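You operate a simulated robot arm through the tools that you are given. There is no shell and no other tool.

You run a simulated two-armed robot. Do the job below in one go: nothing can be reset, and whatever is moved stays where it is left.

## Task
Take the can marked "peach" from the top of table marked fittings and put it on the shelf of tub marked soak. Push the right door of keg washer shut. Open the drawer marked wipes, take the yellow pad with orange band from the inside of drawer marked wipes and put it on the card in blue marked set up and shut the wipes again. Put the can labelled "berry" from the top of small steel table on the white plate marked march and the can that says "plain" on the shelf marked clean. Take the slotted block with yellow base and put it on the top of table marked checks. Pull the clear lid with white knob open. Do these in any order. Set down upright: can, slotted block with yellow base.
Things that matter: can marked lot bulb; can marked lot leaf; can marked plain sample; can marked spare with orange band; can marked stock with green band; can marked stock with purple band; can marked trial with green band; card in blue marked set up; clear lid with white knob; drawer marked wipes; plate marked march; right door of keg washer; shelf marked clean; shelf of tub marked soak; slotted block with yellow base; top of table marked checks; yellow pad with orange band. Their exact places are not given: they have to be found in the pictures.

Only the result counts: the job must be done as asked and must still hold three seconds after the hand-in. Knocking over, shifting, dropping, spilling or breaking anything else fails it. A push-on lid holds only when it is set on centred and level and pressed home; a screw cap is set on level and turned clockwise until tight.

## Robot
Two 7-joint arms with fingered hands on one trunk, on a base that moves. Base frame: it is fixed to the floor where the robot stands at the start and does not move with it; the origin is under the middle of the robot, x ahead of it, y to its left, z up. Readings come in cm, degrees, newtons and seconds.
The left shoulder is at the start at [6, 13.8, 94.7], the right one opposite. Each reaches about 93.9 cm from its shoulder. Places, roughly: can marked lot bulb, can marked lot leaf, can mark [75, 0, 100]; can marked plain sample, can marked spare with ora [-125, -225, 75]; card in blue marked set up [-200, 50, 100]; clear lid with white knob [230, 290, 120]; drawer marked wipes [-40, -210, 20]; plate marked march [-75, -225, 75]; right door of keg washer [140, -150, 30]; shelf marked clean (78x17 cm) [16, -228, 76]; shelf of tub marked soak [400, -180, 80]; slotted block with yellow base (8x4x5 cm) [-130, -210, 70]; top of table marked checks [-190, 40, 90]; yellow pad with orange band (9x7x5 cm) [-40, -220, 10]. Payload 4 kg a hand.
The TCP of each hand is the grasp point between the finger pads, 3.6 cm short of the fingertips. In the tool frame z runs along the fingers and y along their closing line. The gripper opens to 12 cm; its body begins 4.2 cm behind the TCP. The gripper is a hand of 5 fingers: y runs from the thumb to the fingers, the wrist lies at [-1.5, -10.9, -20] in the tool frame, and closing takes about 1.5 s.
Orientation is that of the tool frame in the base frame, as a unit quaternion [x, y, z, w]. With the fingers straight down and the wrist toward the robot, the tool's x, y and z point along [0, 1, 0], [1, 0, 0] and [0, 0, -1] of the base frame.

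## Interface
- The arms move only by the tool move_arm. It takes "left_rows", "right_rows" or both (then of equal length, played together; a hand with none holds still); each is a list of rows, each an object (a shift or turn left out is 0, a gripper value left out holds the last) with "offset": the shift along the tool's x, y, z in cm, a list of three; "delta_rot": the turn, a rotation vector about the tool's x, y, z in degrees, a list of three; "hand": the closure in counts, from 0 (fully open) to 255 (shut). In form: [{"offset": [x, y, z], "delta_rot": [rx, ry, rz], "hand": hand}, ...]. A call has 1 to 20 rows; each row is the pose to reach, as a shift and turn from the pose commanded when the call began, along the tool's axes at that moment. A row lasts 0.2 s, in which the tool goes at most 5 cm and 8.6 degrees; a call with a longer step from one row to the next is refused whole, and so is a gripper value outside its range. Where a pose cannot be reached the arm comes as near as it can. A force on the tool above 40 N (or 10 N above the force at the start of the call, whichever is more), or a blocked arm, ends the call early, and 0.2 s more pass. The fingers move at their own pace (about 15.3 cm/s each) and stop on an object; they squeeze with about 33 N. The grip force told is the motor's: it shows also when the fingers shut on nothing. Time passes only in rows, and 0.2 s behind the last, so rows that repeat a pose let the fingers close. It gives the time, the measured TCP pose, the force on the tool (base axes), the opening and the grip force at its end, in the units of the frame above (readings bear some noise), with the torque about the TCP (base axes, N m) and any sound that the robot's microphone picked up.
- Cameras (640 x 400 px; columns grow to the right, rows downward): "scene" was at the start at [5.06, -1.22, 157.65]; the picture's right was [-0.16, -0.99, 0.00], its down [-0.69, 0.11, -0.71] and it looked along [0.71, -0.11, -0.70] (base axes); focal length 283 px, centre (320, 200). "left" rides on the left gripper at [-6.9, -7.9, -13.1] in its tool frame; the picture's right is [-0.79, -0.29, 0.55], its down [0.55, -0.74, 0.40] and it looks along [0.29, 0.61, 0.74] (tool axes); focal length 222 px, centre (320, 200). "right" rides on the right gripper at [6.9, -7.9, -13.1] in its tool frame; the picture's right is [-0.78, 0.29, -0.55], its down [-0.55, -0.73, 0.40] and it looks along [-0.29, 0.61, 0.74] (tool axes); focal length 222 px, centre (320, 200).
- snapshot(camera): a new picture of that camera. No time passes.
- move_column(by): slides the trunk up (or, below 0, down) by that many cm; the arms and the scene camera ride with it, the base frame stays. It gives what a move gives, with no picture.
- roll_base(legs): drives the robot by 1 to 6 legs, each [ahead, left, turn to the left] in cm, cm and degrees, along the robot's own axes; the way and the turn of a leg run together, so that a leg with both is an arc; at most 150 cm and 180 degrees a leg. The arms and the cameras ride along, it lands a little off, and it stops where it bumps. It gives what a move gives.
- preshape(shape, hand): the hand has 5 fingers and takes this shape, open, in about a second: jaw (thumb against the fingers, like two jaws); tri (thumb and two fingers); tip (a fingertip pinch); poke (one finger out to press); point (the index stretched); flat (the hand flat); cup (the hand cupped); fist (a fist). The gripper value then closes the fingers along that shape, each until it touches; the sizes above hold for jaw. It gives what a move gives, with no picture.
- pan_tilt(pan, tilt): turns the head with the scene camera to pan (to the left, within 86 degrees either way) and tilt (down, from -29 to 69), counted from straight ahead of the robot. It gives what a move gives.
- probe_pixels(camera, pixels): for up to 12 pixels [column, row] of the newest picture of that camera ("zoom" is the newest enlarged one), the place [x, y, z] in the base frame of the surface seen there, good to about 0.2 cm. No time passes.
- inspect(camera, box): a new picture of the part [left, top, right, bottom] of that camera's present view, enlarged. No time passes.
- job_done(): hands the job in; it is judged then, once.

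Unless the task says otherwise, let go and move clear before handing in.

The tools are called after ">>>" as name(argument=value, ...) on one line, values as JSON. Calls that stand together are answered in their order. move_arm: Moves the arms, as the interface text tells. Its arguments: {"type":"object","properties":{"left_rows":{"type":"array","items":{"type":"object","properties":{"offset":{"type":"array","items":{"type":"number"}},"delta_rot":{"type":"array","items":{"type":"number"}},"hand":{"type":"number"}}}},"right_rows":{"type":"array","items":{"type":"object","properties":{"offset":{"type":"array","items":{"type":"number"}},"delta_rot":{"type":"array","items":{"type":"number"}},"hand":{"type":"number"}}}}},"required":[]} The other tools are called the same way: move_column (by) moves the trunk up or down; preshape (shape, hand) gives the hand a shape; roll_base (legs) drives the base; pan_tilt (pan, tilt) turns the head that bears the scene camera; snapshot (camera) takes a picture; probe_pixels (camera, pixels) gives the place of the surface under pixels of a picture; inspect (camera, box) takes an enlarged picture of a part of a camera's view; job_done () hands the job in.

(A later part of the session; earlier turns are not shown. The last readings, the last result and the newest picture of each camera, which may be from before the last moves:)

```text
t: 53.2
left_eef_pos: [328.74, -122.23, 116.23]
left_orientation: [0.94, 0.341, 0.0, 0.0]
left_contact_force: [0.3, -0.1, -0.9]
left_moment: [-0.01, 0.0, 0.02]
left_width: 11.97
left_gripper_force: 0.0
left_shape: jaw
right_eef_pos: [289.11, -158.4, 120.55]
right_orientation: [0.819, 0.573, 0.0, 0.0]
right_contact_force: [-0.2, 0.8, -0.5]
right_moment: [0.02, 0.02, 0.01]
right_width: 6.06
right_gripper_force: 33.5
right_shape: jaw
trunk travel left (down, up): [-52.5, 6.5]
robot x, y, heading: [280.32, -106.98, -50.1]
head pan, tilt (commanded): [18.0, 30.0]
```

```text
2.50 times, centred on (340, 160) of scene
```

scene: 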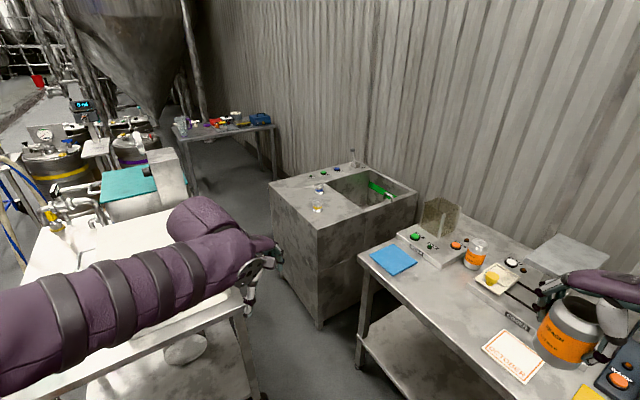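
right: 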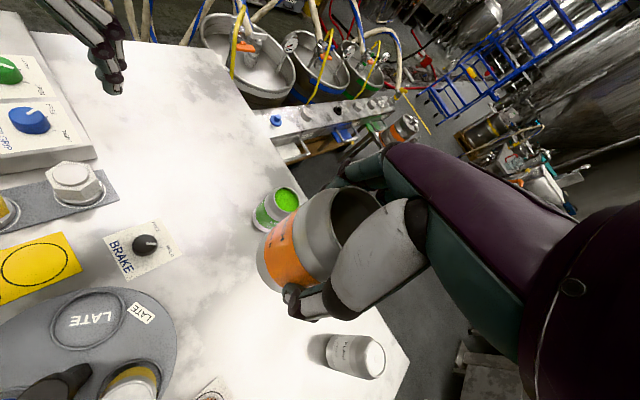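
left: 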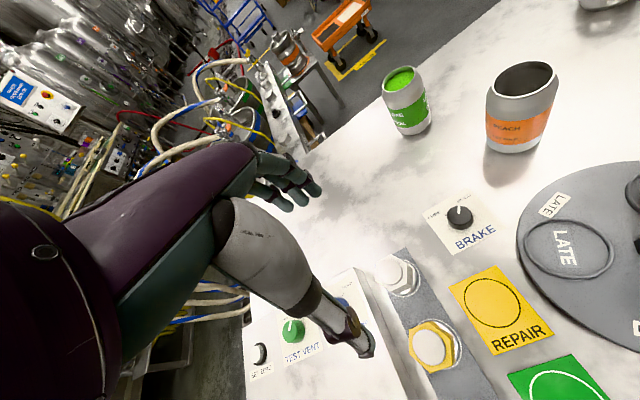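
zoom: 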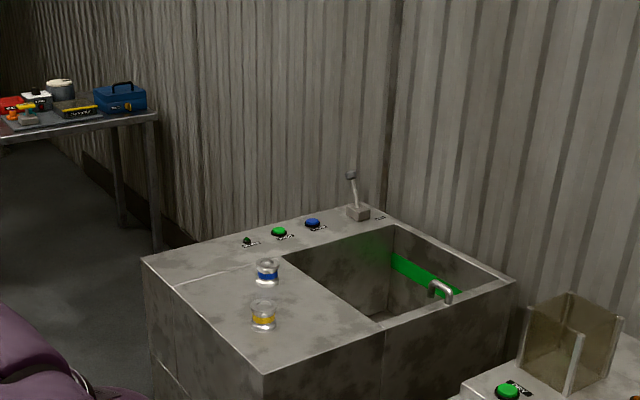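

The tub is now visible, with a flat shelf area holding two small jars at (262,270) and (262,315) of the zoom. I'll probe its top surface and edges.

>>> probe_pixels(camera="zoom", pixels=[[262, 368], [146, 258], [205, 300], [330, 310], [375, 320], [285, 262], [180, 286], [262, 305], [267, 262], [230, 330], [505, 285], [345, 330]])

>>> inspect(camera="scene", box=[265, 150, 425, 330])

```text
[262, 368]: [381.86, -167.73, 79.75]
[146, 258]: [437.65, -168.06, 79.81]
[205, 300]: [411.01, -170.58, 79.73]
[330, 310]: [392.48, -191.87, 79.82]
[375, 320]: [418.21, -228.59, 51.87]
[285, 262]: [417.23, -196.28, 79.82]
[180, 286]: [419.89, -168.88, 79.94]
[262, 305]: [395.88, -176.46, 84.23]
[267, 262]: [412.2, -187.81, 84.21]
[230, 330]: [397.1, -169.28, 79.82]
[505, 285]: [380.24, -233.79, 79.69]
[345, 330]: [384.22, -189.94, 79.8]
```

```text
2.22 times, centred on (345, 240) of scene
```

zoom: 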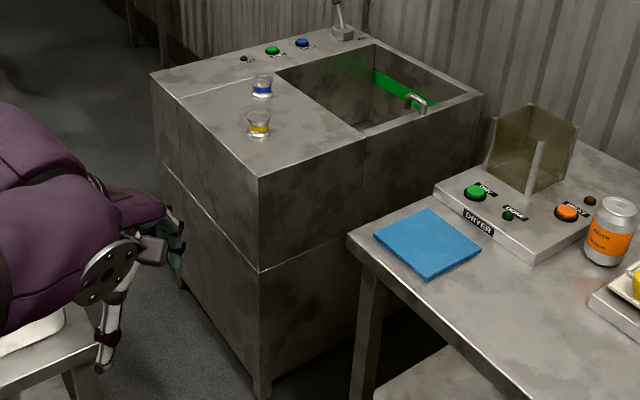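

The shelf surface is z≈79.8 (x 380–420, y -167…-195), with jars at (396,-177) and (412,-188); a free spot is about (386.5,-185). I'll look down to see my base footprint and clearance.

>>> pan_tilt(pan=10, tilt=69)

>>> snapshot(camera="scene")

```text
t: 54.3
left_eef_pos: [328.69, -122.35, 116.22]
left_orientation: [0.94, 0.342, 0.0, 0.0]
left_contact_force: [0.0, -0.3, 0.1]
left_moment: [0.01, 0.02, -0.01]
left_width: 11.97
left_gripper_force: 0.0
left_shape: jaw
right_eef_pos: [289.21, -158.48, 120.66]
right_orientation: [0.82, 0.573, -0.001, 0.0]
right_contact_force: [0.0, -0.4, 0.4]
right_moment: [0.0, 0.01, -0.02]
right_width: 6.03
right_gripper_force: 33.3
right_shape: jaw
trunk travel left (down, up): [-52.5, 6.5]
robot x, y, heading: [280.47, -107.02, -50.0]
head pan, tilt (commanded): [10.0, 68.8]
```

```text
taken
```

scene: 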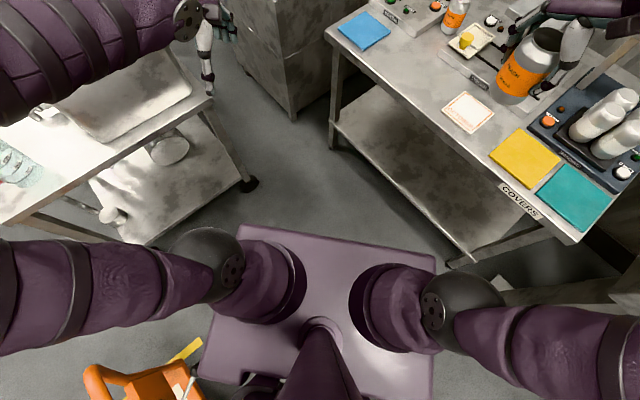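

>>> probe_pixels(camera="scene", pixels=[[230, 222], [438, 252], [432, 395], [200, 370], [330, 240], [320, 300], [250, 186], [460, 262], [345, 60], [580, 240], [215, 95], [150, 235]])

```text
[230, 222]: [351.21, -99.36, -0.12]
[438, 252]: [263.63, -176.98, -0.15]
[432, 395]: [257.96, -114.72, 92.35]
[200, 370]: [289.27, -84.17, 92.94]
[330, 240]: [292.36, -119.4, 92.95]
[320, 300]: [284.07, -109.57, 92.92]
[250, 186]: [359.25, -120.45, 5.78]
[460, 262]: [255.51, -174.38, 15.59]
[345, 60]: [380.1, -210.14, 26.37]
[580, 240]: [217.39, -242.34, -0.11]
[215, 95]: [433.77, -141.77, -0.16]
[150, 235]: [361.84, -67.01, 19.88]
```

The trunk measures roughly ±22 cm wide and ±17 deep; trolley corner (359,-120) and bench edge y=-174 bound my parking spot near (326,-136). I'll check the trolley's tall parts on the left before moving.

>>> pan_tilt(pan=45, tilt=30)

>>> snapshot(camera="scene")

```text
t: 55.4
left_eef_pos: [328.72, -122.24, 116.31]
left_orientation: [0.94, 0.341, 0.001, 0.0]
left_contact_force: [-0.8, -0.5, -0.4]
left_moment: [0.03, -0.01, 0.01]
left_width: 11.97
left_gripper_force: 0.0
left_shape: jaw
right_eef_pos: [289.21, -158.44, 120.57]
right_orientation: [0.82, 0.573, 0.0, 0.0]
right_contact_force: [0.2, 0.5, -0.3]
right_moment: [0.01, 0.0, -0.02]
right_width: 6.05
right_gripper_force: 33.1
right_shape: jaw
trunk travel left (down, up): [-52.5, 6.5]
robot x, y, heading: [280.46, -106.9, -50.2]
head pan, tilt (commanded): [45.0, 30.0]
```

```text
taken
```

scene: 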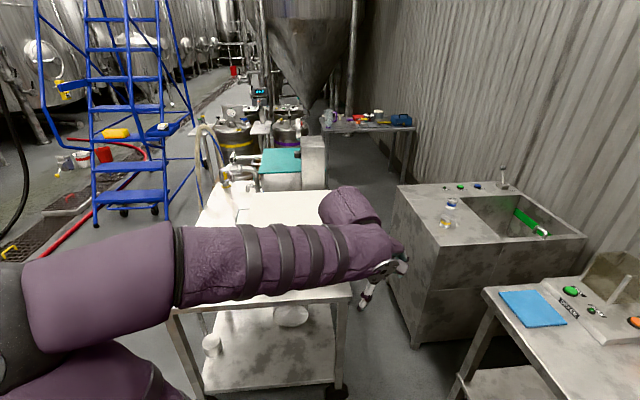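

>>> probe_pixels(camera="scene", pixels=[[313, 140], [325, 160], [262, 152], [220, 185], [250, 205], [204, 160], [258, 95], [410, 345], [445, 222]])

```text
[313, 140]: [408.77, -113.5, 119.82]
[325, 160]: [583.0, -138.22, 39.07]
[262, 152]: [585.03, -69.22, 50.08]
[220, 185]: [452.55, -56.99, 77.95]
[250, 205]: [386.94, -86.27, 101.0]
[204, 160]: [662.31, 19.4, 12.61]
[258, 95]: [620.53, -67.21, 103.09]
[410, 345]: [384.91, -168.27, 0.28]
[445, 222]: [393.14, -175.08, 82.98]
```

The tallest trolley part is a column at (409,-113.5) z=120, well away from my left arm's path. I'll drive to about (326,-136) and turn to heading -40.

>>> roll_base(legs=[[51.5, 16.5, 0], [0, 0, 10]])

>>> pan_tilt(pan=3, tilt=45)

>>> snapshot(camera="scene")

```text
t: 59.2
left_eef_pos: [377.08, -143.07, 116.15]
left_orientation: [0.907, 0.42, -0.002, 0.0]
left_contact_force: [0.4, -0.3, 0.1]
left_moment: [-0.01, 0.0, 0.0]
left_width: 11.98
left_gripper_force: 0.0
left_shape: jaw
right_eef_pos: [344.28, -185.5, 120.52]
right_orientation: [0.766, 0.642, 0.0, 0.0]
right_contact_force: [-0.5, -0.2, -0.9]
right_moment: [-0.01, -0.03, 0.0]
right_width: 6.07
right_gripper_force: 32.6
right_shape: jaw
trunk travel left (down, up): [-52.5, 6.5]
robot x, y, heading: [327.23, -136.18, -40.3]
head pan, tilt (commanded): [45.0, 30.0]
```

```text
t: 60.3
left_eef_pos: [376.87, -143.09, 116.25]
left_orientation: [0.907, 0.421, 0.0, 0.0]
left_contact_force: [-0.4, 0.9, -0.4]
left_moment: [0.01, 0.04, 0.04]
left_width: 11.96
left_gripper_force: 0.2
left_shape: jaw
right_eef_pos: [344.14, -185.5, 120.63]
right_orientation: [0.767, 0.641, 0.001, 0.0]
right_contact_force: [0.1, 0.5, 0.1]
right_moment: [-0.02, 0.0, 0.0]
right_width: 6.06
right_gripper_force: 32.8
right_shape: jaw
trunk travel left (down, up): [-52.5, 6.5]
robot x, y, heading: [326.53, -136.33, -40.2]
head pan, tilt (commanded): [3.0, 45.0]
```

```text
taken
```

scene: 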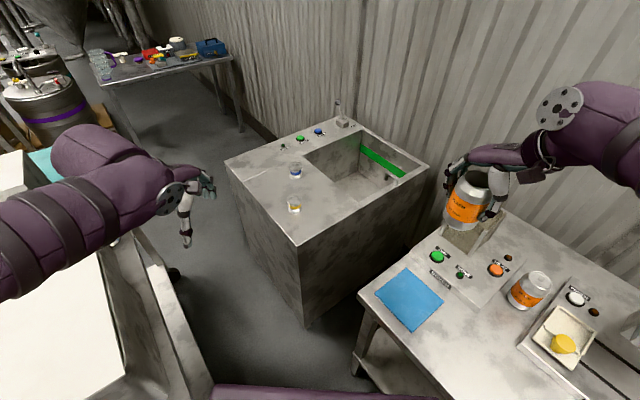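

I have a clear view of the shelf. I'll probe the jars, the front edges and the sink rim to fix the exact drop spot.

>>> inspect(camera="scene", box=[210, 100, 440, 260])

>>> probe_pixels(camera="scene", pixels=[[300, 241], [294, 203], [296, 166], [343, 216], [330, 205], [320, 225], [350, 196], [350, 210], [345, 200], [305, 154], [310, 230], [270, 200]])

```text
2.50 times, centred on (325, 180) of scene
```

zoom: 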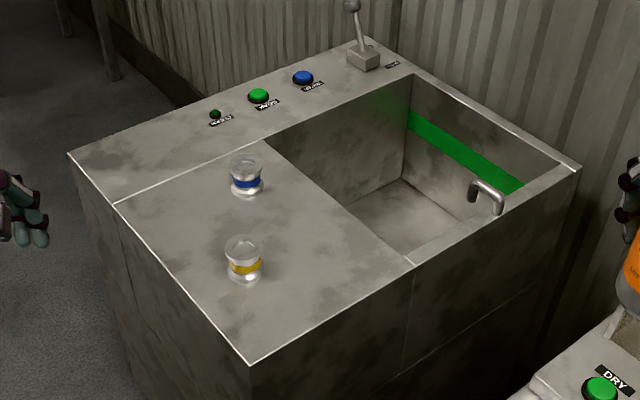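

```text
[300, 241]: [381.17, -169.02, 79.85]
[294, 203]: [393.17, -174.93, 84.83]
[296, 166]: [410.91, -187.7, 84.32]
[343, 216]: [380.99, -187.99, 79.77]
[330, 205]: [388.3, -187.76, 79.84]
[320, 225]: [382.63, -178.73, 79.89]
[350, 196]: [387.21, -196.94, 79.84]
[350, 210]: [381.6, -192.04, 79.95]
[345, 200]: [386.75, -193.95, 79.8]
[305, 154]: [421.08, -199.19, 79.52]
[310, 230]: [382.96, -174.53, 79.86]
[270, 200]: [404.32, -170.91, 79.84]
```

The shelf spans x 380–420, y -167…-200, with a free spot at (388,-187.5). I'll move the can over it at height, turning 20° so fingers open away from the jars.

>>> move_arm(right_rows=[{"offset": [0.6, 4.4, 0], "delta_rot": [0, 0, 2]}, {"offset": [1.2, 8.7, 0], "delta_rot": [0, 0, 4]}, {"offset": [1.7, 13, 0], "delta_rot": [0, 0, 6]}, {"offset": [2.3, 17.4, 0], "delta_rot": [0, 0, 8]}, {"offset": [2.9, 21.7, 0], "delta_rot": [0, 0, 10]}, {"offset": [3.5, 26.1, 0], "delta_rot": [0, 0, 12]}, {"offset": [4, 30.4, 0], "delta_rot": [0, 0, 14]}, {"offset": [4.6, 34.8, 0], "delta_rot": [0, 0, 16]}, {"offset": [5.2, 39.1, 0], "delta_rot": [0, 0, 18]}, {"offset": [5.8, 43.5, 0], "delta_rot": [0, 0, 20]}, {"offset": [5.8, 43.5, 4], "delta_rot": [0, 0, 20]}, {"offset": [5.8, 43.5, 8], "delta_rot": [0, 0, 20]}, {"offset": [5.8, 43.5, 12], "delta_rot": [0, 0, 20]}, {"offset": [5.8, 43.5, 12], "delta_rot": [0, 0, 20]}, {"offset": [5.8, 43.5, 12], "delta_rot": [0, 0, 20]}])

>>> snapshot(camera="right")

>>> snapshot(camera="scene")

```text
t: 63.5
left_eef_pos: [377.15, -143.13, 116.34]
left_orientation: [0.908, 0.42, 0.001, 0.0]
left_contact_force: [0.1, 0.8, 0.0]
left_moment: [0.03, -0.01, 0.04]
left_width: 11.96
left_gripper_force: 0.0
left_shape: jaw
right_eef_pos: [387.98, -187.6, 108.51]
right_orientation: [0.868, 0.497, 0.0, 0.0]
right_contact_force: [-0.3, 0.2, 0.4]
right_moment: [-0.01, -0.04, -0.02]
right_width: 6.07
right_gripper_force: 32.9
right_shape: jaw
trunk travel left (down, up): [-52.5, 6.5]
robot x, y, heading: [326.77, -136.42, -40.4]
head pan, tilt (commanded): [3.0, 45.0]
```

```text
taken
```

right: 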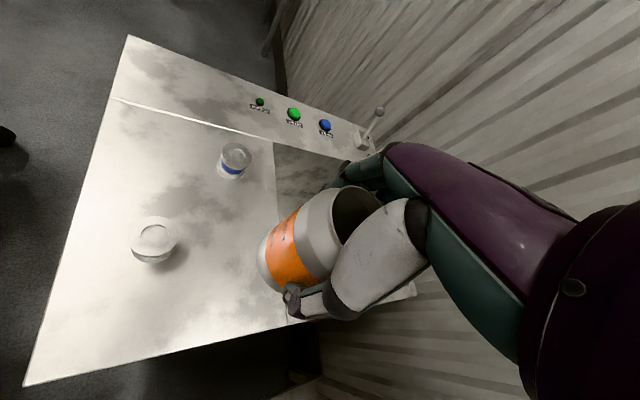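

```text
taken
```

scene: 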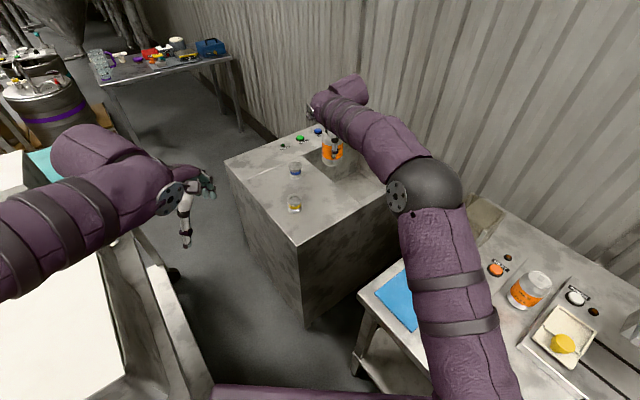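

The can is over the free area. I'll lower 11 cm and check the elbow's clearance over the dryer.

>>> move_arm(right_rows=[{"offset": [0, 0, 3.5]}, {"offset": [0, 0, 7]}, {"offset": [0, 0, 11]}, {"offset": [0, 0, 11]}])

>>> snapshot(camera="scene")

>>> snapshot(camera="right")

```text
t: 64.5
left_eef_pos: [376.94, -143.18, 116.24]
left_orientation: [0.907, 0.42, 0.0, -0.001]
left_contact_force: [0.3, 0.0, -0.7]
left_moment: [-0.04, -0.01, -0.01]
left_width: 11.98
left_gripper_force: 0.0
left_shape: jaw
right_eef_pos: [387.81, -187.6, 97.5]
right_orientation: [0.867, 0.498, 0.0, 0.0]
right_contact_force: [0.3, 0.4, -0.6]
right_moment: [0.0, -0.04, 0.0]
right_width: 6.06
right_gripper_force: 33.3
right_shape: jaw
trunk travel left (down, up): [-52.5, 6.5]
robot x, y, heading: [326.82, -136.14, -40.0]
head pan, tilt (commanded): [3.0, 45.0]
```

```text
taken
```

scene: 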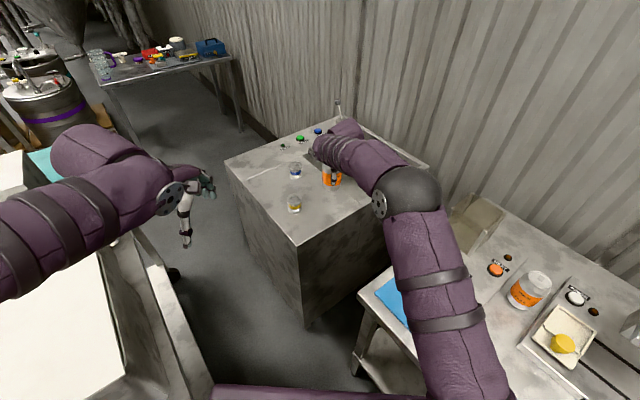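

```text
taken
```

right: 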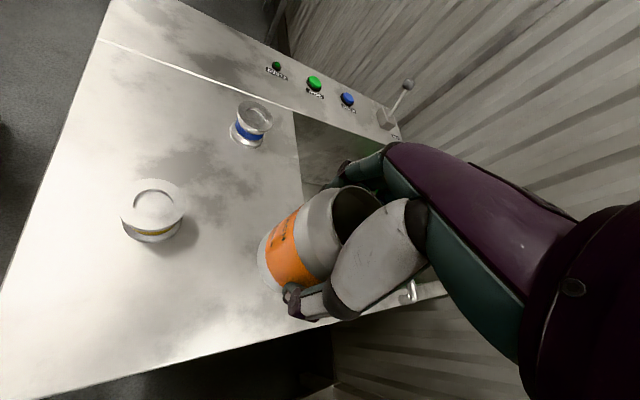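

Lowering goes well; I'll probe the elbow and the dryer's clear holder to be sure of vertical clearance.

>>> probe_pixels(camera="scene", pixels=[[415, 185], [437, 200], [480, 200], [460, 240], [445, 250], [410, 205], [335, 186]])

```text
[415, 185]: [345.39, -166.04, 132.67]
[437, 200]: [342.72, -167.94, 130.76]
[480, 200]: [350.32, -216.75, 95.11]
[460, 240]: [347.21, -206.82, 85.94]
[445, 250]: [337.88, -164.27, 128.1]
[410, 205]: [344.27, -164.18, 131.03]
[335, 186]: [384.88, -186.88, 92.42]
```

The elbow rides at z≈130, well clear. I'll lower the can onto the shelf (TCP to about 87.8).

>>> move_arm(right_rows=[{"offset": [0, 0, 3.5]}, {"offset": [0, 0, 6.5]}, {"offset": [0, 0, 8.5]}, {"offset": [0, 0, 9.2]}, {"offset": [0, 0, 9.5]}, {"offset": [0, 0, 9.7]}, {"offset": [0, 0, 9.7]}])

>>> inspect(camera="scene", box=[260, 120, 420, 240])

>>> snapshot(camera="right")

```text
t: 66.1
left_eef_pos: [376.98, -143.08, 116.26]
left_orientation: [0.908, 0.42, 0.001, 0.0]
left_contact_force: [-0.3, 0.1, 0.4]
left_moment: [0.03, -0.03, -0.03]
left_width: 11.96
left_gripper_force: 0.0
left_shape: jaw
right_eef_pos: [387.97, -187.55, 87.91]
right_orientation: [0.867, 0.498, 0.0, 0.0]
right_contact_force: [-0.6, 0.1, -0.1]
right_moment: [-0.01, -0.02, -0.02]
right_width: 6.05
right_gripper_force: 32.5
right_shape: jaw
trunk travel left (down, up): [-52.5, 6.5]
robot x, y, heading: [326.97, -136.22, -40.3]
head pan, tilt (commanded): [3.0, 45.0]
```

```text
3.33 times, centred on (340, 180) of scene
```

zoom: 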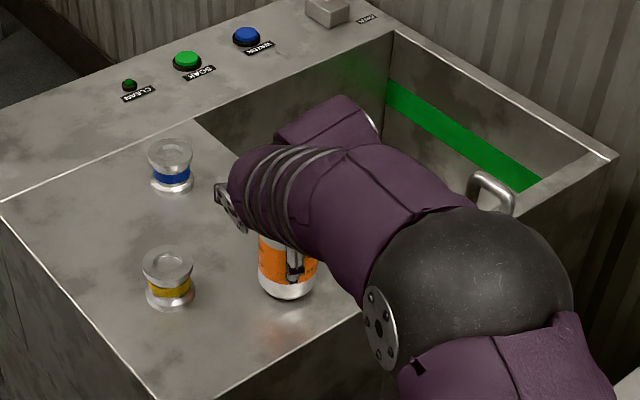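

```text
taken
```

right: 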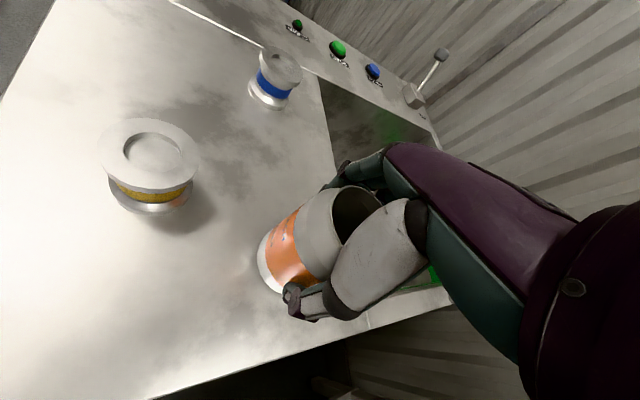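

No contact force yet at z=87.9. I'll ease down a few more millimetres, looking for contact.

>>> move_arm(right_rows=[{"offset": [0, 0, 0.15]}, {"offset": [0, 0, 0.3]}, {"offset": [0, 0, 0.3]}])

```text
t: 66.9
left_eef_pos: [376.89, -143.17, 116.31]
left_orientation: [0.908, 0.42, 0.0, 0.001]
left_contact_force: [2.0, 0.5, 0.1]
left_moment: [0.01, 0.01, 0.0]
left_width: 11.97
left_gripper_force: 0.0
left_shape: jaw
right_eef_pos: [388.06, -187.58, 87.62]
right_orientation: [0.867, 0.498, 0.001, 0.001]
right_contact_force: [-0.4, 0.8, 3.1]
right_moment: [-0.03, -0.11, 0.0]
right_width: 6.05
right_gripper_force: 33.2
right_shape: jaw
trunk travel left (down, up): [-52.5, 6.5]
robot x, y, heading: [326.87, -136.49, -40.1]
head pan, tilt (commanded): [3.0, 45.0]
```

Upward force of about 3 N shows the can touching the shelf. I'll open the hand gradually and hold still.

>>> move_arm(right_rows=[{"hand": 200}, {"hand": 160}, {"hand": 120}, {"hand": 80}, {"hand": 40}, {"hand": 0}, {"hand": 0}, {"hand": 0}])

>>> snapshot(camera="right")

```text
t: 68.7
left_eef_pos: [377.0, -143.11, 116.21]
left_orientation: [0.907, 0.421, 0.0, 0.0]
left_contact_force: [-0.1, -0.5, 0.2]
left_moment: [-0.02, 0.0, 0.06]
left_width: 11.98
left_gripper_force: 0.2
left_shape: jaw
right_eef_pos: [387.95, -187.42, 87.56]
right_orientation: [0.867, 0.498, 0.0, -0.001]
right_contact_force: [-0.5, -0.3, -0.3]
right_moment: [-0.01, 0.01, 0.0]
right_width: 11.97
right_gripper_force: 0.0
right_shape: jaw
trunk travel left (down, up): [-52.5, 6.5]
robot x, y, heading: [326.84, -136.28, -40.2]
head pan, tilt (commanded): [3.0, 45.0]
```

```text
taken
```

right: 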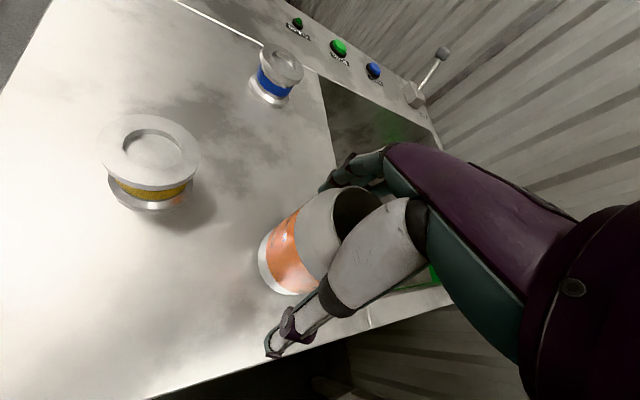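

The can stands upright and the fingers are open. I'll rise straight up and retract the arm.

>>> move_arm(right_rows=[{"offset": [0, 0, -2]}, {"offset": [0, 0, -5]}, {"offset": [0, 0, -9]}, {"offset": [0, 0, -13.5]}, {"offset": [0, 0, -18]}, {"offset": [0, 0, -22.5]}, {"offset": [0, 0, -27]}, {"offset": [0, -4.5, -29]}, {"offset": [0, -9, -30]}, {"offset": [0, -13.5, -30]}, {"offset": [0, -18, -30]}, {"offset": [0, -22.5, -30]}, {"offset": [0, -27, -30]}, {"offset": [0, -31.5, -30]}, {"offset": [0, -31.5, -30]}])

>>> snapshot(camera="scene")

>>> inspect(camera="scene", box=[260, 100, 440, 240])

```text
t: 71.9
left_eef_pos: [377.04, -143.13, 116.14]
left_orientation: [0.907, 0.42, 0.0, 0.0]
left_contact_force: [0.0, 0.6, -0.7]
left_moment: [0.01, 0.02, -0.01]
left_width: 11.98
left_gripper_force: 0.1
left_shape: jaw
right_eef_pos: [360.84, -171.55, 117.47]
right_orientation: [0.868, 0.497, 0.0, 0.0]
right_contact_force: [-0.7, 0.2, -0.2]
right_moment: [0.01, 0.02, -0.02]
right_width: 11.98
right_gripper_force: 0.0
right_shape: jaw
trunk travel left (down, up): [-52.5, 6.5]
robot x, y, heading: [326.88, -136.39, -40.0]
head pan, tilt (commanded): [3.0, 45.0]
```

```text
taken
```

scene: 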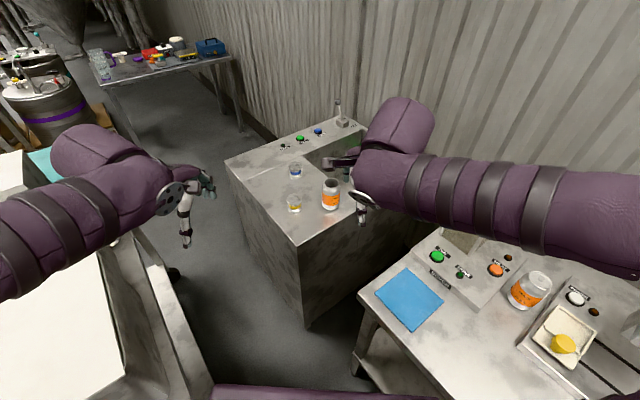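

```text
2.86 times, centred on (350, 170) of scene
```

zoom: 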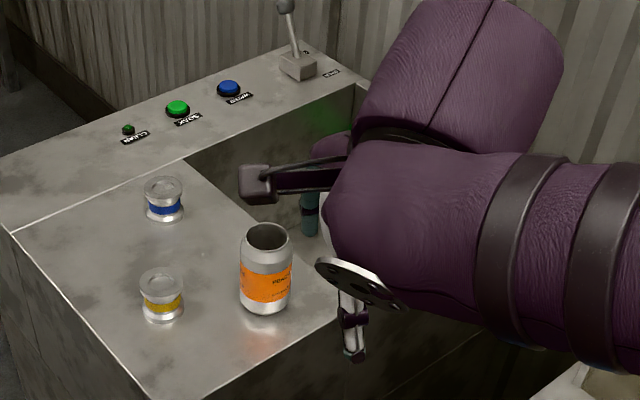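

The peach can stands upright on the soak-tub shelf with both jars undisturbed. I'll tuck the right arm in and reverse out the way I came.

>>> move_arm(right_rows=[{"offset": [-3.5, -1.8, -0.5], "delta_rot": [0, 0, -3]}, {"offset": [-7, -3.5, -1], "delta_rot": [0, 0, -6]}, {"offset": [-10.5, -5.2, -1.5], "delta_rot": [0, 0, -10]}, {"offset": [-14, -7, -2], "delta_rot": [0, 0, -14]}, {"offset": [-17.5, -8.7, -2.5], "delta_rot": [0, 0, -17]}, {"offset": [-20.5, -10.3, -3], "delta_rot": [0, 0, -20]}, {"offset": [-20.5, -10.3, -3], "delta_rot": [0, 0, -20]}])

>>> roll_base(legs=[[0, 0, -10], [-51.5, -16.5, 0]])

>>> roll_base(legs=[[0, 0, 50]])

```text
t: 73.5
left_eef_pos: [377.02, -143.12, 116.17]
left_orientation: [0.907, 0.421, -0.001, 0.0]
left_contact_force: [-0.4, -0.1, -0.6]
left_moment: [0.04, 0.01, -0.01]
left_width: 11.97
left_gripper_force: 0.0
left_shape: jaw
right_eef_pos: [341.16, -184.74, 120.43]
right_orientation: [0.768, 0.641, -0.001, 0.0]
right_contact_force: [-0.2, 0.0, -0.2]
right_moment: [0.02, 0.01, 0.04]
right_width: 11.97
right_gripper_force: 0.1
right_shape: jaw
trunk travel left (down, up): [-52.5, 6.5]
robot x, y, heading: [326.48, -136.25, -40.2]
head pan, tilt (commanded): [3.0, 45.0]
```

```text
t: 77.3
left_eef_pos: [328.58, -122.03, 116.22]
left_orientation: [0.939, 0.343, 0.0, 0.0]
left_contact_force: [0.0, 0.0, -0.5]
left_moment: [-0.02, 0.04, 0.03]
left_width: 11.97
left_gripper_force: 0.0
left_shape: jaw
right_eef_pos: [286.38, -156.94, 120.6]
right_orientation: [0.819, 0.574, 0.0, 0.0]
right_contact_force: [-0.3, 0.2, -0.2]
right_moment: [0.02, -0.01, 0.03]
right_width: 11.98
right_gripper_force: 0.1
right_shape: jaw
trunk travel left (down, up): [-52.5, 6.5]
robot x, y, heading: [280.23, -106.91, -49.8]
head pan, tilt (commanded): [3.0, 45.0]
```

```text
t: 80.0
left_eef_pos: [322.74, -79.6, 116.21]
left_orientation: [0.705, 0.709, 0.0, 0.0]
left_contact_force: [0.1, -0.6, 0.0]
left_moment: [-0.02, -0.01, -0.01]
left_width: 11.96
left_gripper_force: 0.0
left_shape: jaw
right_eef_pos: [322.55, -134.34, 120.5]
right_orientation: [0.497, 0.868, 0.0, 0.0]
right_contact_force: [-0.3, 0.5, -0.2]
right_moment: [-0.03, -0.04, 0.04]
right_width: 11.96
right_gripper_force: 0.1
right_shape: jaw
trunk travel left (down, up): [-52.5, 6.5]
robot x, y, heading: [280.71, -106.9, 0.3]
head pan, tilt (commanded): [3.0, 45.0]
```

Back at (280.7,-107) with heading 0. I'll reverse 150 cm toward the keg washer and look at its door.

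>>> roll_base(legs=[[-150, 0, -0.3], [0, 12, 0], [0, 0, -80]])

>>> pan_tilt(pan=0, tilt=50)

>>> snapshot(camera="scene")

```text
t: 91.6
left_eef_pos: [164.57, -130.33, 116.26]
left_orientation: [0.998, 0.071, 0.0, 0.001]
left_contact_force: [0.0, 0.5, -0.4]
left_moment: [-0.01, 0.01, -0.01]
left_width: 11.96
left_gripper_force: 0.0
left_shape: jaw
right_eef_pos: [109.98, -137.54, 120.46]
right_orientation: [0.945, 0.326, 0.001, 0.001]
right_contact_force: [-0.4, -0.5, 0.0]
right_moment: [0.01, 0.02, 0.03]
right_width: 11.98
right_gripper_force: 0.0
right_shape: jaw
trunk travel left (down, up): [-52.5, 6.5]
robot x, y, heading: [131.15, -91.89, -81.9]
head pan, tilt (commanded): [3.0, 45.0]
```

```text
t: 92.3
left_eef_pos: [164.4, -130.28, 116.19]
left_orientation: [0.998, 0.07, 0.001, 0.001]
left_contact_force: [0.6, 0.3, 0.2]
left_moment: [0.0, 0.04, -0.02]
left_width: 11.96
left_gripper_force: 0.1
left_shape: jaw
right_eef_pos: [110.05, -137.45, 120.48]
right_orientation: [0.945, 0.326, 0.0, 0.0]
right_contact_force: [0.9, 0.0, -0.6]
right_moment: [0.01, 0.0, -0.03]
right_width: 12.01
right_gripper_force: 0.2
right_shape: jaw
trunk travel left (down, up): [-52.5, 6.5]
robot x, y, heading: [131.61, -91.88, -82.1]
head pan, tilt (commanded): [0.0, 50.0]
```

```text
taken
```

scene: 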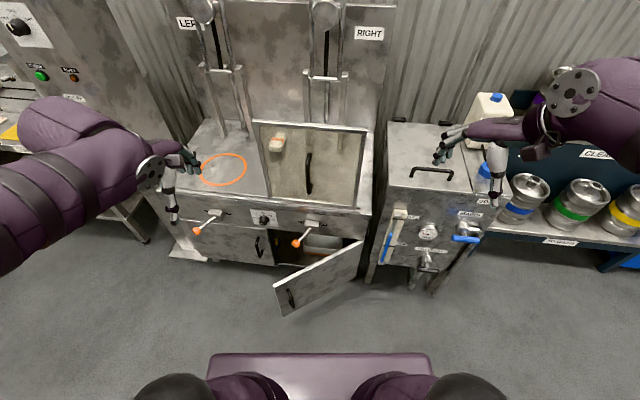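

The right door is clearly seen: free edge near (278,297), hinge near (362,245), with an orange-knobbed lever above at (297,240). I'll probe these.

>>> probe_pixels(camera="scene", pixels=[[279, 287], [285, 315], [360, 245], [362, 265], [320, 285], [296, 242], [312, 224], [291, 298], [315, 240], [250, 245], [262, 258], [365, 235]])

>>> inspect(camera="scene", box=[170, 180, 400, 330])

```text
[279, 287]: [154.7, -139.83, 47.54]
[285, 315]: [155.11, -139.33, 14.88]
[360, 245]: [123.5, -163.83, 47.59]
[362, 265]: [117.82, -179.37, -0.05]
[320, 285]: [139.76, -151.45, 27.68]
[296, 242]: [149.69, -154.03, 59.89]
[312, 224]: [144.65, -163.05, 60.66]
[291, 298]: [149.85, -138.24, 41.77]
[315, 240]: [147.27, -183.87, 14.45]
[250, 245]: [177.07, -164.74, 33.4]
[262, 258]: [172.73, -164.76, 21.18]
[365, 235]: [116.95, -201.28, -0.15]
```

```text
2.67 times, centred on (285, 255) of scene
```

zoom: 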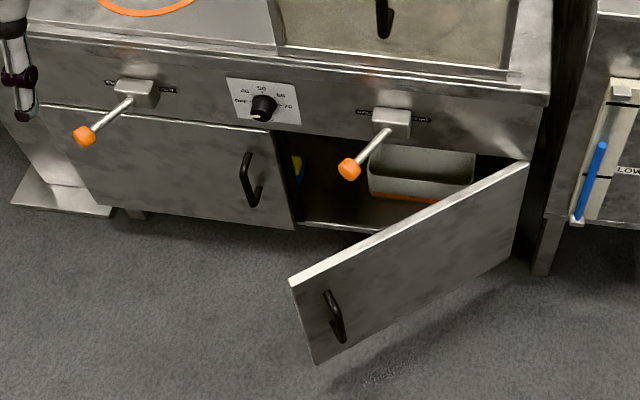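

The door is 40 cm wide, hinge (123,-164.5), free edge (155,-139.5), z 15–47.5; the lever knob at z≈60 sits above it. I'll back up a bit, square up, make a left fist and lower the trunk.

>>> roll_base(legs=[[-17, 0, 0], [0, 0, -8]])

>>> preshape(shape="fist", hand="left")

>>> move_column(by=-50)

>>> snapshot(camera="scene")

```text
t: 94.4
left_eef_pos: [156.2, -117.64, 116.25]
left_orientation: [1.0, -0.002, 0.0, 0.0]
left_contact_force: [0.1, 0.7, 1.2]
left_moment: [-0.03, 0.0, 0.01]
left_width: 11.96
left_gripper_force: 0.1
left_shape: jaw
right_eef_pos: [101.41, -116.91, 120.49]
right_orientation: [0.966, 0.258, 0.0, 0.0]
right_contact_force: [0.2, 0.6, -0.1]
right_moment: [0.05, -0.01, 0.03]
right_width: 11.99
right_gripper_force: 0.0
right_shape: jaw
trunk travel left (down, up): [-52.5, 6.5]
robot x, y, heading: [129.13, -75.11, -90.0]
head pan, tilt (commanded): [0.0, 50.0]
```

```text
t: 95.3
left_eef_pos: [156.13, -117.65, 116.19]
left_orientation: [1.0, -0.002, 0.0, 0.0]
left_contact_force: [-0.3, -0.1, 0.1]
left_moment: [-0.01, -0.01, 0.03]
left_width: 0.01
left_gripper_force: 0.1
left_shape: fist
right_eef_pos: [101.31, -116.98, 120.49]
right_orientation: [0.966, 0.258, 0.0, 0.0]
right_contact_force: [-0.6, 0.4, -1.0]
right_moment: [-0.01, 0.01, -0.02]
right_width: 11.98
right_gripper_force: 0.1
right_shape: jaw
trunk travel left (down, up): [-52.5, 6.5]
robot x, y, heading: [129.22, -74.68, -89.9]
head pan, tilt (commanded): [0.0, 50.0]
```

```text
refused: -50 is not a number from -40 to 40
```

```text
taken
```

scene: 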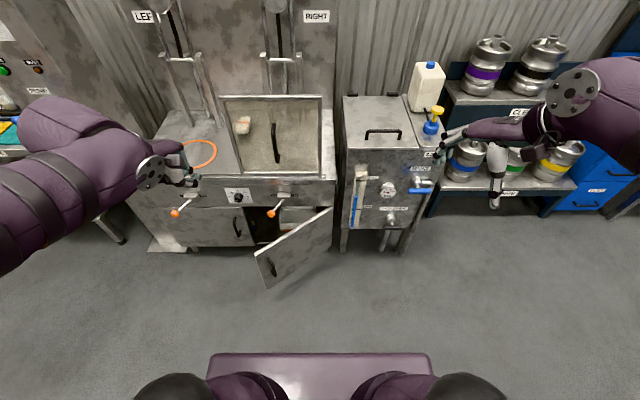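

The column accepts at most 40 cm per call, so I'll lower 40 then 8.

>>> move_column(by=-40)

>>> move_column(by=-8)

>>> snapshot(camera="scene")

```text
t: 99.1
left_eef_pos: [156.19, -117.68, 76.15]
left_orientation: [1.0, -0.002, 0.0, 0.0]
left_contact_force: [0.2, -0.5, -0.9]
left_moment: [-0.01, 0.03, -0.01]
left_width: 0.02
left_gripper_force: 0.0
left_shape: fist
right_eef_pos: [101.38, -117.04, 80.43]
right_orientation: [0.966, 0.258, 0.001, 0.0]
right_contact_force: [0.9, -0.4, -0.2]
right_moment: [-0.03, 0.0, 0.03]
right_width: 11.99
right_gripper_force: 0.1
right_shape: jaw
trunk travel left (down, up): [-12.5, 46.5]
robot x, y, heading: [128.94, -74.88, -90.3]
head pan, tilt (commanded): [0.0, 50.0]
```

```text
t: 100.3
left_eef_pos: [156.11, -117.67, 68.24]
left_orientation: [1.0, -0.002, 0.0, -0.001]
left_contact_force: [-0.1, 0.1, 0.6]
left_moment: [-0.02, 0.02, -0.04]
left_width: 0.02
left_gripper_force: 0.2
left_shape: fist
right_eef_pos: [101.41, -116.89, 72.48]
right_orientation: [0.966, 0.258, 0.0, 0.0]
right_contact_force: [0.4, -0.4, -0.4]
right_moment: [0.01, -0.01, 0.02]
right_width: 12.0
right_gripper_force: 0.0
right_shape: jaw
trunk travel left (down, up): [-4.5, 54.5]
robot x, y, heading: [129.3, -74.94, -90.0]
head pan, tilt (commanded): [0.0, 50.0]
```

```text
taken
```

scene: 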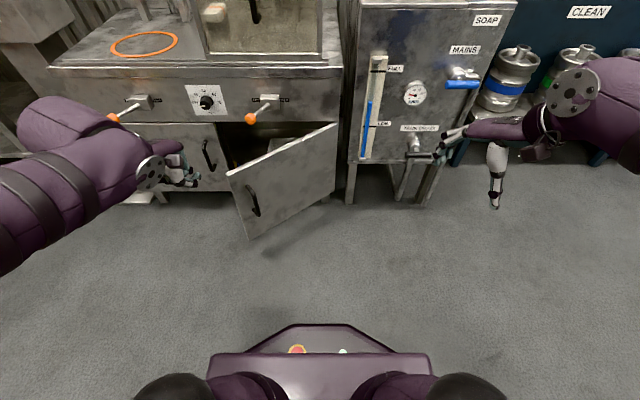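

The trunk is low now. I'll tip the left fist forward by 60° and bring it to about (149.5,-121,34), just short of the door's outer face.

>>> move_arm(left_rows=[{"offset": [-0.8, 0.4, 4.2], "delta_rot": [-7.5, 0, 0]}, {"offset": [-1.6, 0.8, 8.4], "delta_rot": [-15, 0, 0]}, {"offset": [-2.4, 1.2, 12.6], "delta_rot": [-22.5, 0, 0]}, {"offset": [-3.2, 1.6, 16.8], "delta_rot": [-30, 0, 0]}, {"offset": [-4.1, 2, 21], "delta_rot": [-37.5, 0, 0]}, {"offset": [-5, 2.4, 25.4], "delta_rot": [-45, 0, 0]}, {"offset": [-5.8, 2.8, 29.7], "delta_rot": [-52.5, 0, 0]}, {"offset": [-6.6, 3.3, 34], "delta_rot": [-60, 0, 0]}, {"offset": [-6.6, 3.3, 34], "delta_rot": [-60, 0, 0]}])

>>> snapshot(camera="scene")

>>> snapshot(camera="left")

```text
t: 102.5
left_eef_pos: [152.84, -130.01, 64.57]
left_orientation: [0.609, 0.245, -0.188, 0.731]
left_contact_force: [-0.4, 0.7, 0.0]
left_moment: [0.0, 0.04, 0.0]
left_width: 0.0
left_gripper_force: 0.1
left_shape: fist
left hand out of reach, approached as far as the arm can: row 3, 4, 5, 6, 7
right_eef_pos: [101.37, -116.92, 72.66]
right_orientation: [0.966, 0.258, 0.0, 0.0]
right_contact_force: [0.3, -0.4, 0.6]
right_moment: [0.02, 0.04, 0.01]
right_width: 12.0
right_gripper_force: 0.1
right_shape: jaw
trunk travel left (down, up): [-4.5, 54.5]
robot x, y, heading: [129.23, -75.07, -90.3]
head pan, tilt (commanded): [0.0, 50.0]
stopped in row 9 (left hand): the arm was blocked; the commanded pose is now the measured one
```

```text
taken
```

scene: 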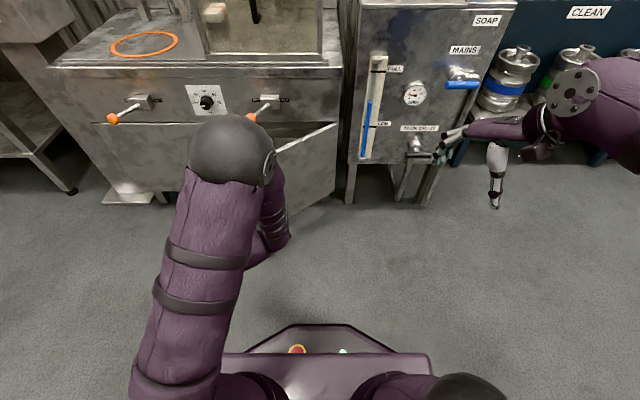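

```text
taken
```

left: 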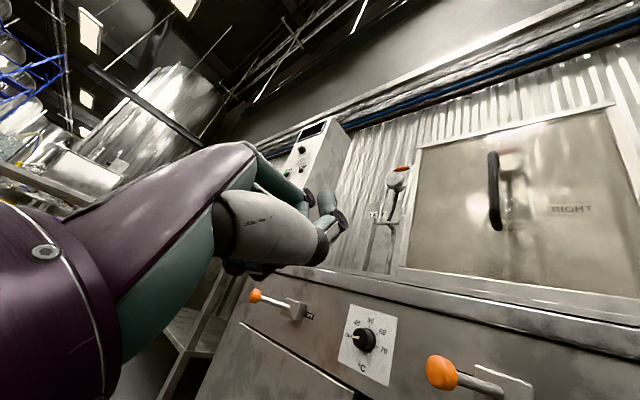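

The fold was too tight: the arm went elbow-up with the TCP at (152.8,-130,64.6), touching nothing. I'll unwind that pose back to the earlier one in small steps, then give myself more room.

>>> move_arm(left_rows=[{"offset": [0.1, 0.5, -0.8], "delta_rot": [6.9, 1.8, 2.3]}, {"offset": [0.1, 1, -1.6], "delta_rot": [13.8, 3.6, 4.6]}, {"offset": [0.2, 1.5, -2.4], "delta_rot": [20.7, 5.3, 6.9]}, {"offset": [0.2, 2, -3.2], "delta_rot": [27.6, 7.1, 9.3]}, {"offset": [0.3, 2.5, -4], "delta_rot": [34.5, 8.9, 11.6]}, {"offset": [0.4, 3, -4.8], "delta_rot": [41.4, 10.7, 13.9]}, {"offset": [0.4, 3.5, -5.6], "delta_rot": [48.3, 12.4, 16.2]}])

>>> snapshot(camera="scene")

```text
t: 104.1
left_eef_pos: [152.02, -128.7, 63.98]
left_orientation: [0.852, 0.18, -0.123, 0.477]
left_contact_force: [0.6, 0.8, 0.1]
left_moment: [0.02, -0.02, -0.02]
left_width: 0.02
left_gripper_force: 0.0
left_shape: fist
left hand out of reach, approached as far as the arm can: row 4, 5, 6, 7
right_eef_pos: [101.43, -117.01, 72.5]
right_orientation: [0.966, 0.258, -0.002, 0.0]
right_contact_force: [1.3, 0.4, 0.7]
right_moment: [-0.02, 0.07, 0.01]
right_width: 12.0
right_gripper_force: 0.0
right_shape: jaw
trunk travel left (down, up): [-4.5, 54.5]
robot x, y, heading: [129.3, -75.1, -89.8]
head pan, tilt (commanded): [0.0, 50.0]
```

```text
taken
```

scene: 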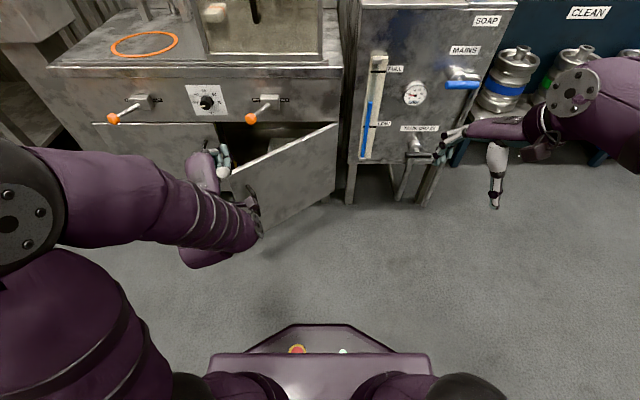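

The elbow has swung back out to the left and the hand hangs in front of the door edge without contact. I'll finish unwinding to the tucked pose.

>>> move_arm(left_rows=[{"offset": [0, 0.4, -1.1], "delta_rot": [6.1, 1.6, 2]}, {"offset": [0, 0.8, -2.2], "delta_rot": [12.1, 3.1, 4.1]}, {"offset": [0, 1.2, -3.3], "delta_rot": [18.2, 4.7, 6.1]}, {"offset": [0, 1.6, -4.4], "delta_rot": [24.2, 6.3, 8.1]}, {"offset": [0, 2, -5.5], "delta_rot": [30.3, 7.8, 10.1]}, {"offset": [0, 2.4, -6.6], "delta_rot": [36.3, 9.4, 12.2]}, {"offset": [0, 2.7, -7.7], "delta_rot": [42.4, 10.9, 14.2]}, {"offset": [0, 3, -8.8], "delta_rot": [48.4, 12.5, 16.2]}, {"offset": [0, 3, -8.8], "delta_rot": [48.4, 12.5, 16.2]}])

>>> snapshot(camera="scene")

```text
t: 106.1
left_eef_pos: [153.63, -122.63, 70.65]
left_orientation: [0.995, 0.046, -0.03, 0.079]
left_contact_force: [0.3, -0.4, 0.6]
left_moment: [0.01, 0.0, -0.01]
left_width: 0.0
left_gripper_force: 0.0
left_shape: fist
right_eef_pos: [101.33, -117.03, 72.53]
right_orientation: [0.966, 0.257, 0.0, 0.0]
right_contact_force: [-0.3, -0.9, 0.5]
right_moment: [0.0, 0.01, 0.0]
right_width: 11.96
right_gripper_force: 0.0
right_shape: jaw
trunk travel left (down, up): [-4.5, 54.5]
robot x, y, heading: [128.93, -75.33, -89.9]
head pan, tilt (commanded): [0.0, 50.0]
```

```text
taken
```

scene: 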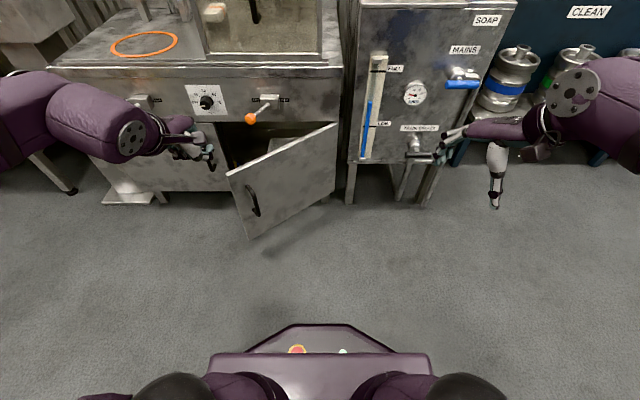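

The left arm is back in a normal pose. I'll back the base 6 cm, then use the fist pointing down: forward first, then down in front of the door to z≈37, below the lever.

>>> roll_base(legs=[[-6, 0, 0]])

>>> move_arm(left_rows=[{"offset": [-0.6, 3, 0], "delta_rot": [4.5, 1.7, 2.6]}, {"offset": [-1.5, 7, 0], "delta_rot": [9, 3.4, 5.2]}, {"offset": [-2.6, 10.4, 2], "delta_rot": [9, 3.4, 5.2]}, {"offset": [-2.6, 10.4, 6.5], "delta_rot": [9, 3.4, 5.2]}, {"offset": [-2.6, 10.4, 11], "delta_rot": [9, 3.4, 5.2]}, {"offset": [-2.6, 10.4, 15], "delta_rot": [9, 3.4, 5.2]}, {"offset": [-2.6, 10.4, 15], "delta_rot": [9, 3.4, 5.2]}])

>>> snapshot(camera="scene")

```text
t: 107.1
left_eef_pos: [153.66, -116.52, 70.6]
left_orientation: [0.995, 0.047, -0.026, 0.079]
left_contact_force: [0.2, -0.7, 0.4]
left_moment: [-0.02, 0.02, -0.03]
left_width: 0.01
left_gripper_force: 0.1
left_shape: fist
right_eef_pos: [101.4, -111.03, 72.46]
right_orientation: [0.966, 0.258, 0.0, -0.001]
right_contact_force: [-0.8, -0.1, -0.2]
right_moment: [-0.03, -0.02, -0.02]
right_width: 11.98
right_gripper_force: 0.0
right_shape: jaw
trunk travel left (down, up): [-4.5, 54.5]
robot x, y, heading: [129.06, -68.86, -90.0]
head pan, tilt (commanded): [0.0, 50.0]
```

```text
t: 108.7
left_eef_pos: [151.36, -129.49, 57.68]
left_orientation: [1.0, 0.001, 0.002, 0.001]
left_contact_force: [-0.3, 0.2, -0.5]
left_moment: [0.03, -0.03, 0.0]
left_width: 0.0
left_gripper_force: 0.2
left_shape: fist
left hand out of reach, approached as far as the arm can: row 3
right_eef_pos: [101.4, -111.04, 72.43]
right_orientation: [0.966, 0.257, 0.0, 0.0]
right_contact_force: [-0.3, 0.4, 0.0]
right_moment: [0.01, 0.04, 0.01]
right_width: 11.99
right_gripper_force: 0.0
right_shape: jaw
trunk travel left (down, up): [-4.5, 54.5]
robot x, y, heading: [128.98, -68.86, -90.4]
head pan, tilt (commanded): [0.0, 50.0]
```

```text
taken
```

scene: 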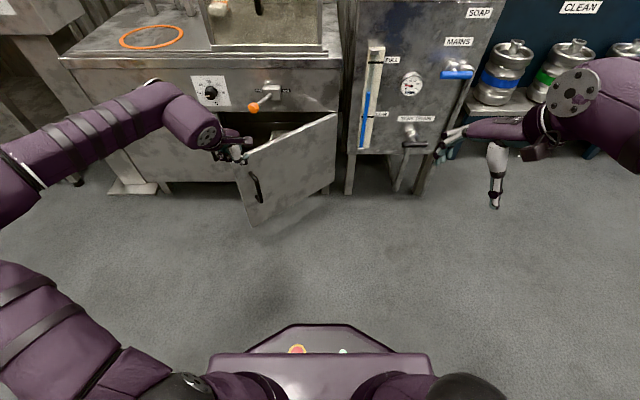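

The fist is at (151.4,-129.5,57.7), just ahead of the door edge. I'll lower it 20 cm along the outside of the door.

>>> move_arm(left_rows=[{"offset": [0, 0, 4]}, {"offset": [0, 0, 8]}, {"offset": [0, 0, 12]}, {"offset": [0, 0, 16]}, {"offset": [0, 0, 20]}, {"offset": [0, 0, 20]}])

>>> snapshot(camera="scene")

>>> snapshot(camera="left")

```text
t: 110.1
left_eef_pos: [151.3, -129.53, 37.69]
left_orientation: [1.0, 0.002, 0.002, 0.002]
left_contact_force: [0.6, 0.1, -0.2]
left_moment: [0.03, -0.01, -0.01]
left_width: 0.0
left_gripper_force: 0.1
left_shape: fist
right_eef_pos: [101.41, -111.05, 72.44]
right_orientation: [0.966, 0.258, 0.0, 0.0]
right_contact_force: [1.1, -0.5, 0.6]
right_moment: [0.0, 0.03, -0.02]
right_width: 11.97
right_gripper_force: 0.1
right_shape: jaw
trunk travel left (down, up): [-4.5, 54.5]
robot x, y, heading: [129.06, -68.75, -90.2]
head pan, tilt (commanded): [0.0, 50.0]
```

```text
taken
```

scene: 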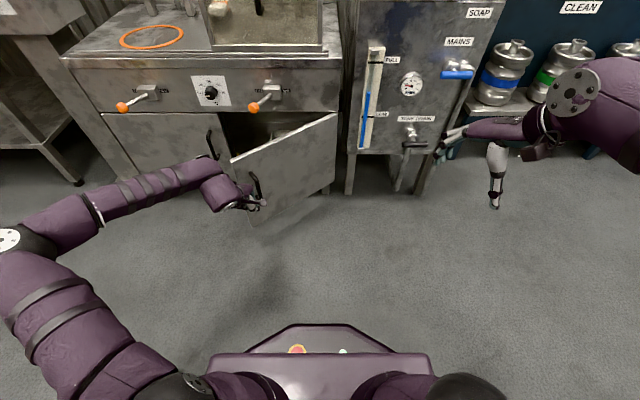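

```text
taken
```

left: 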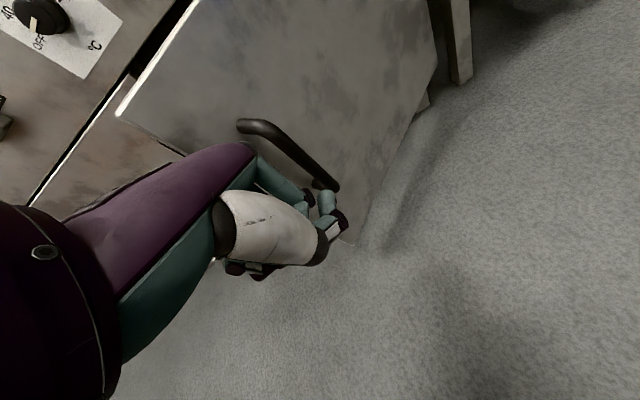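

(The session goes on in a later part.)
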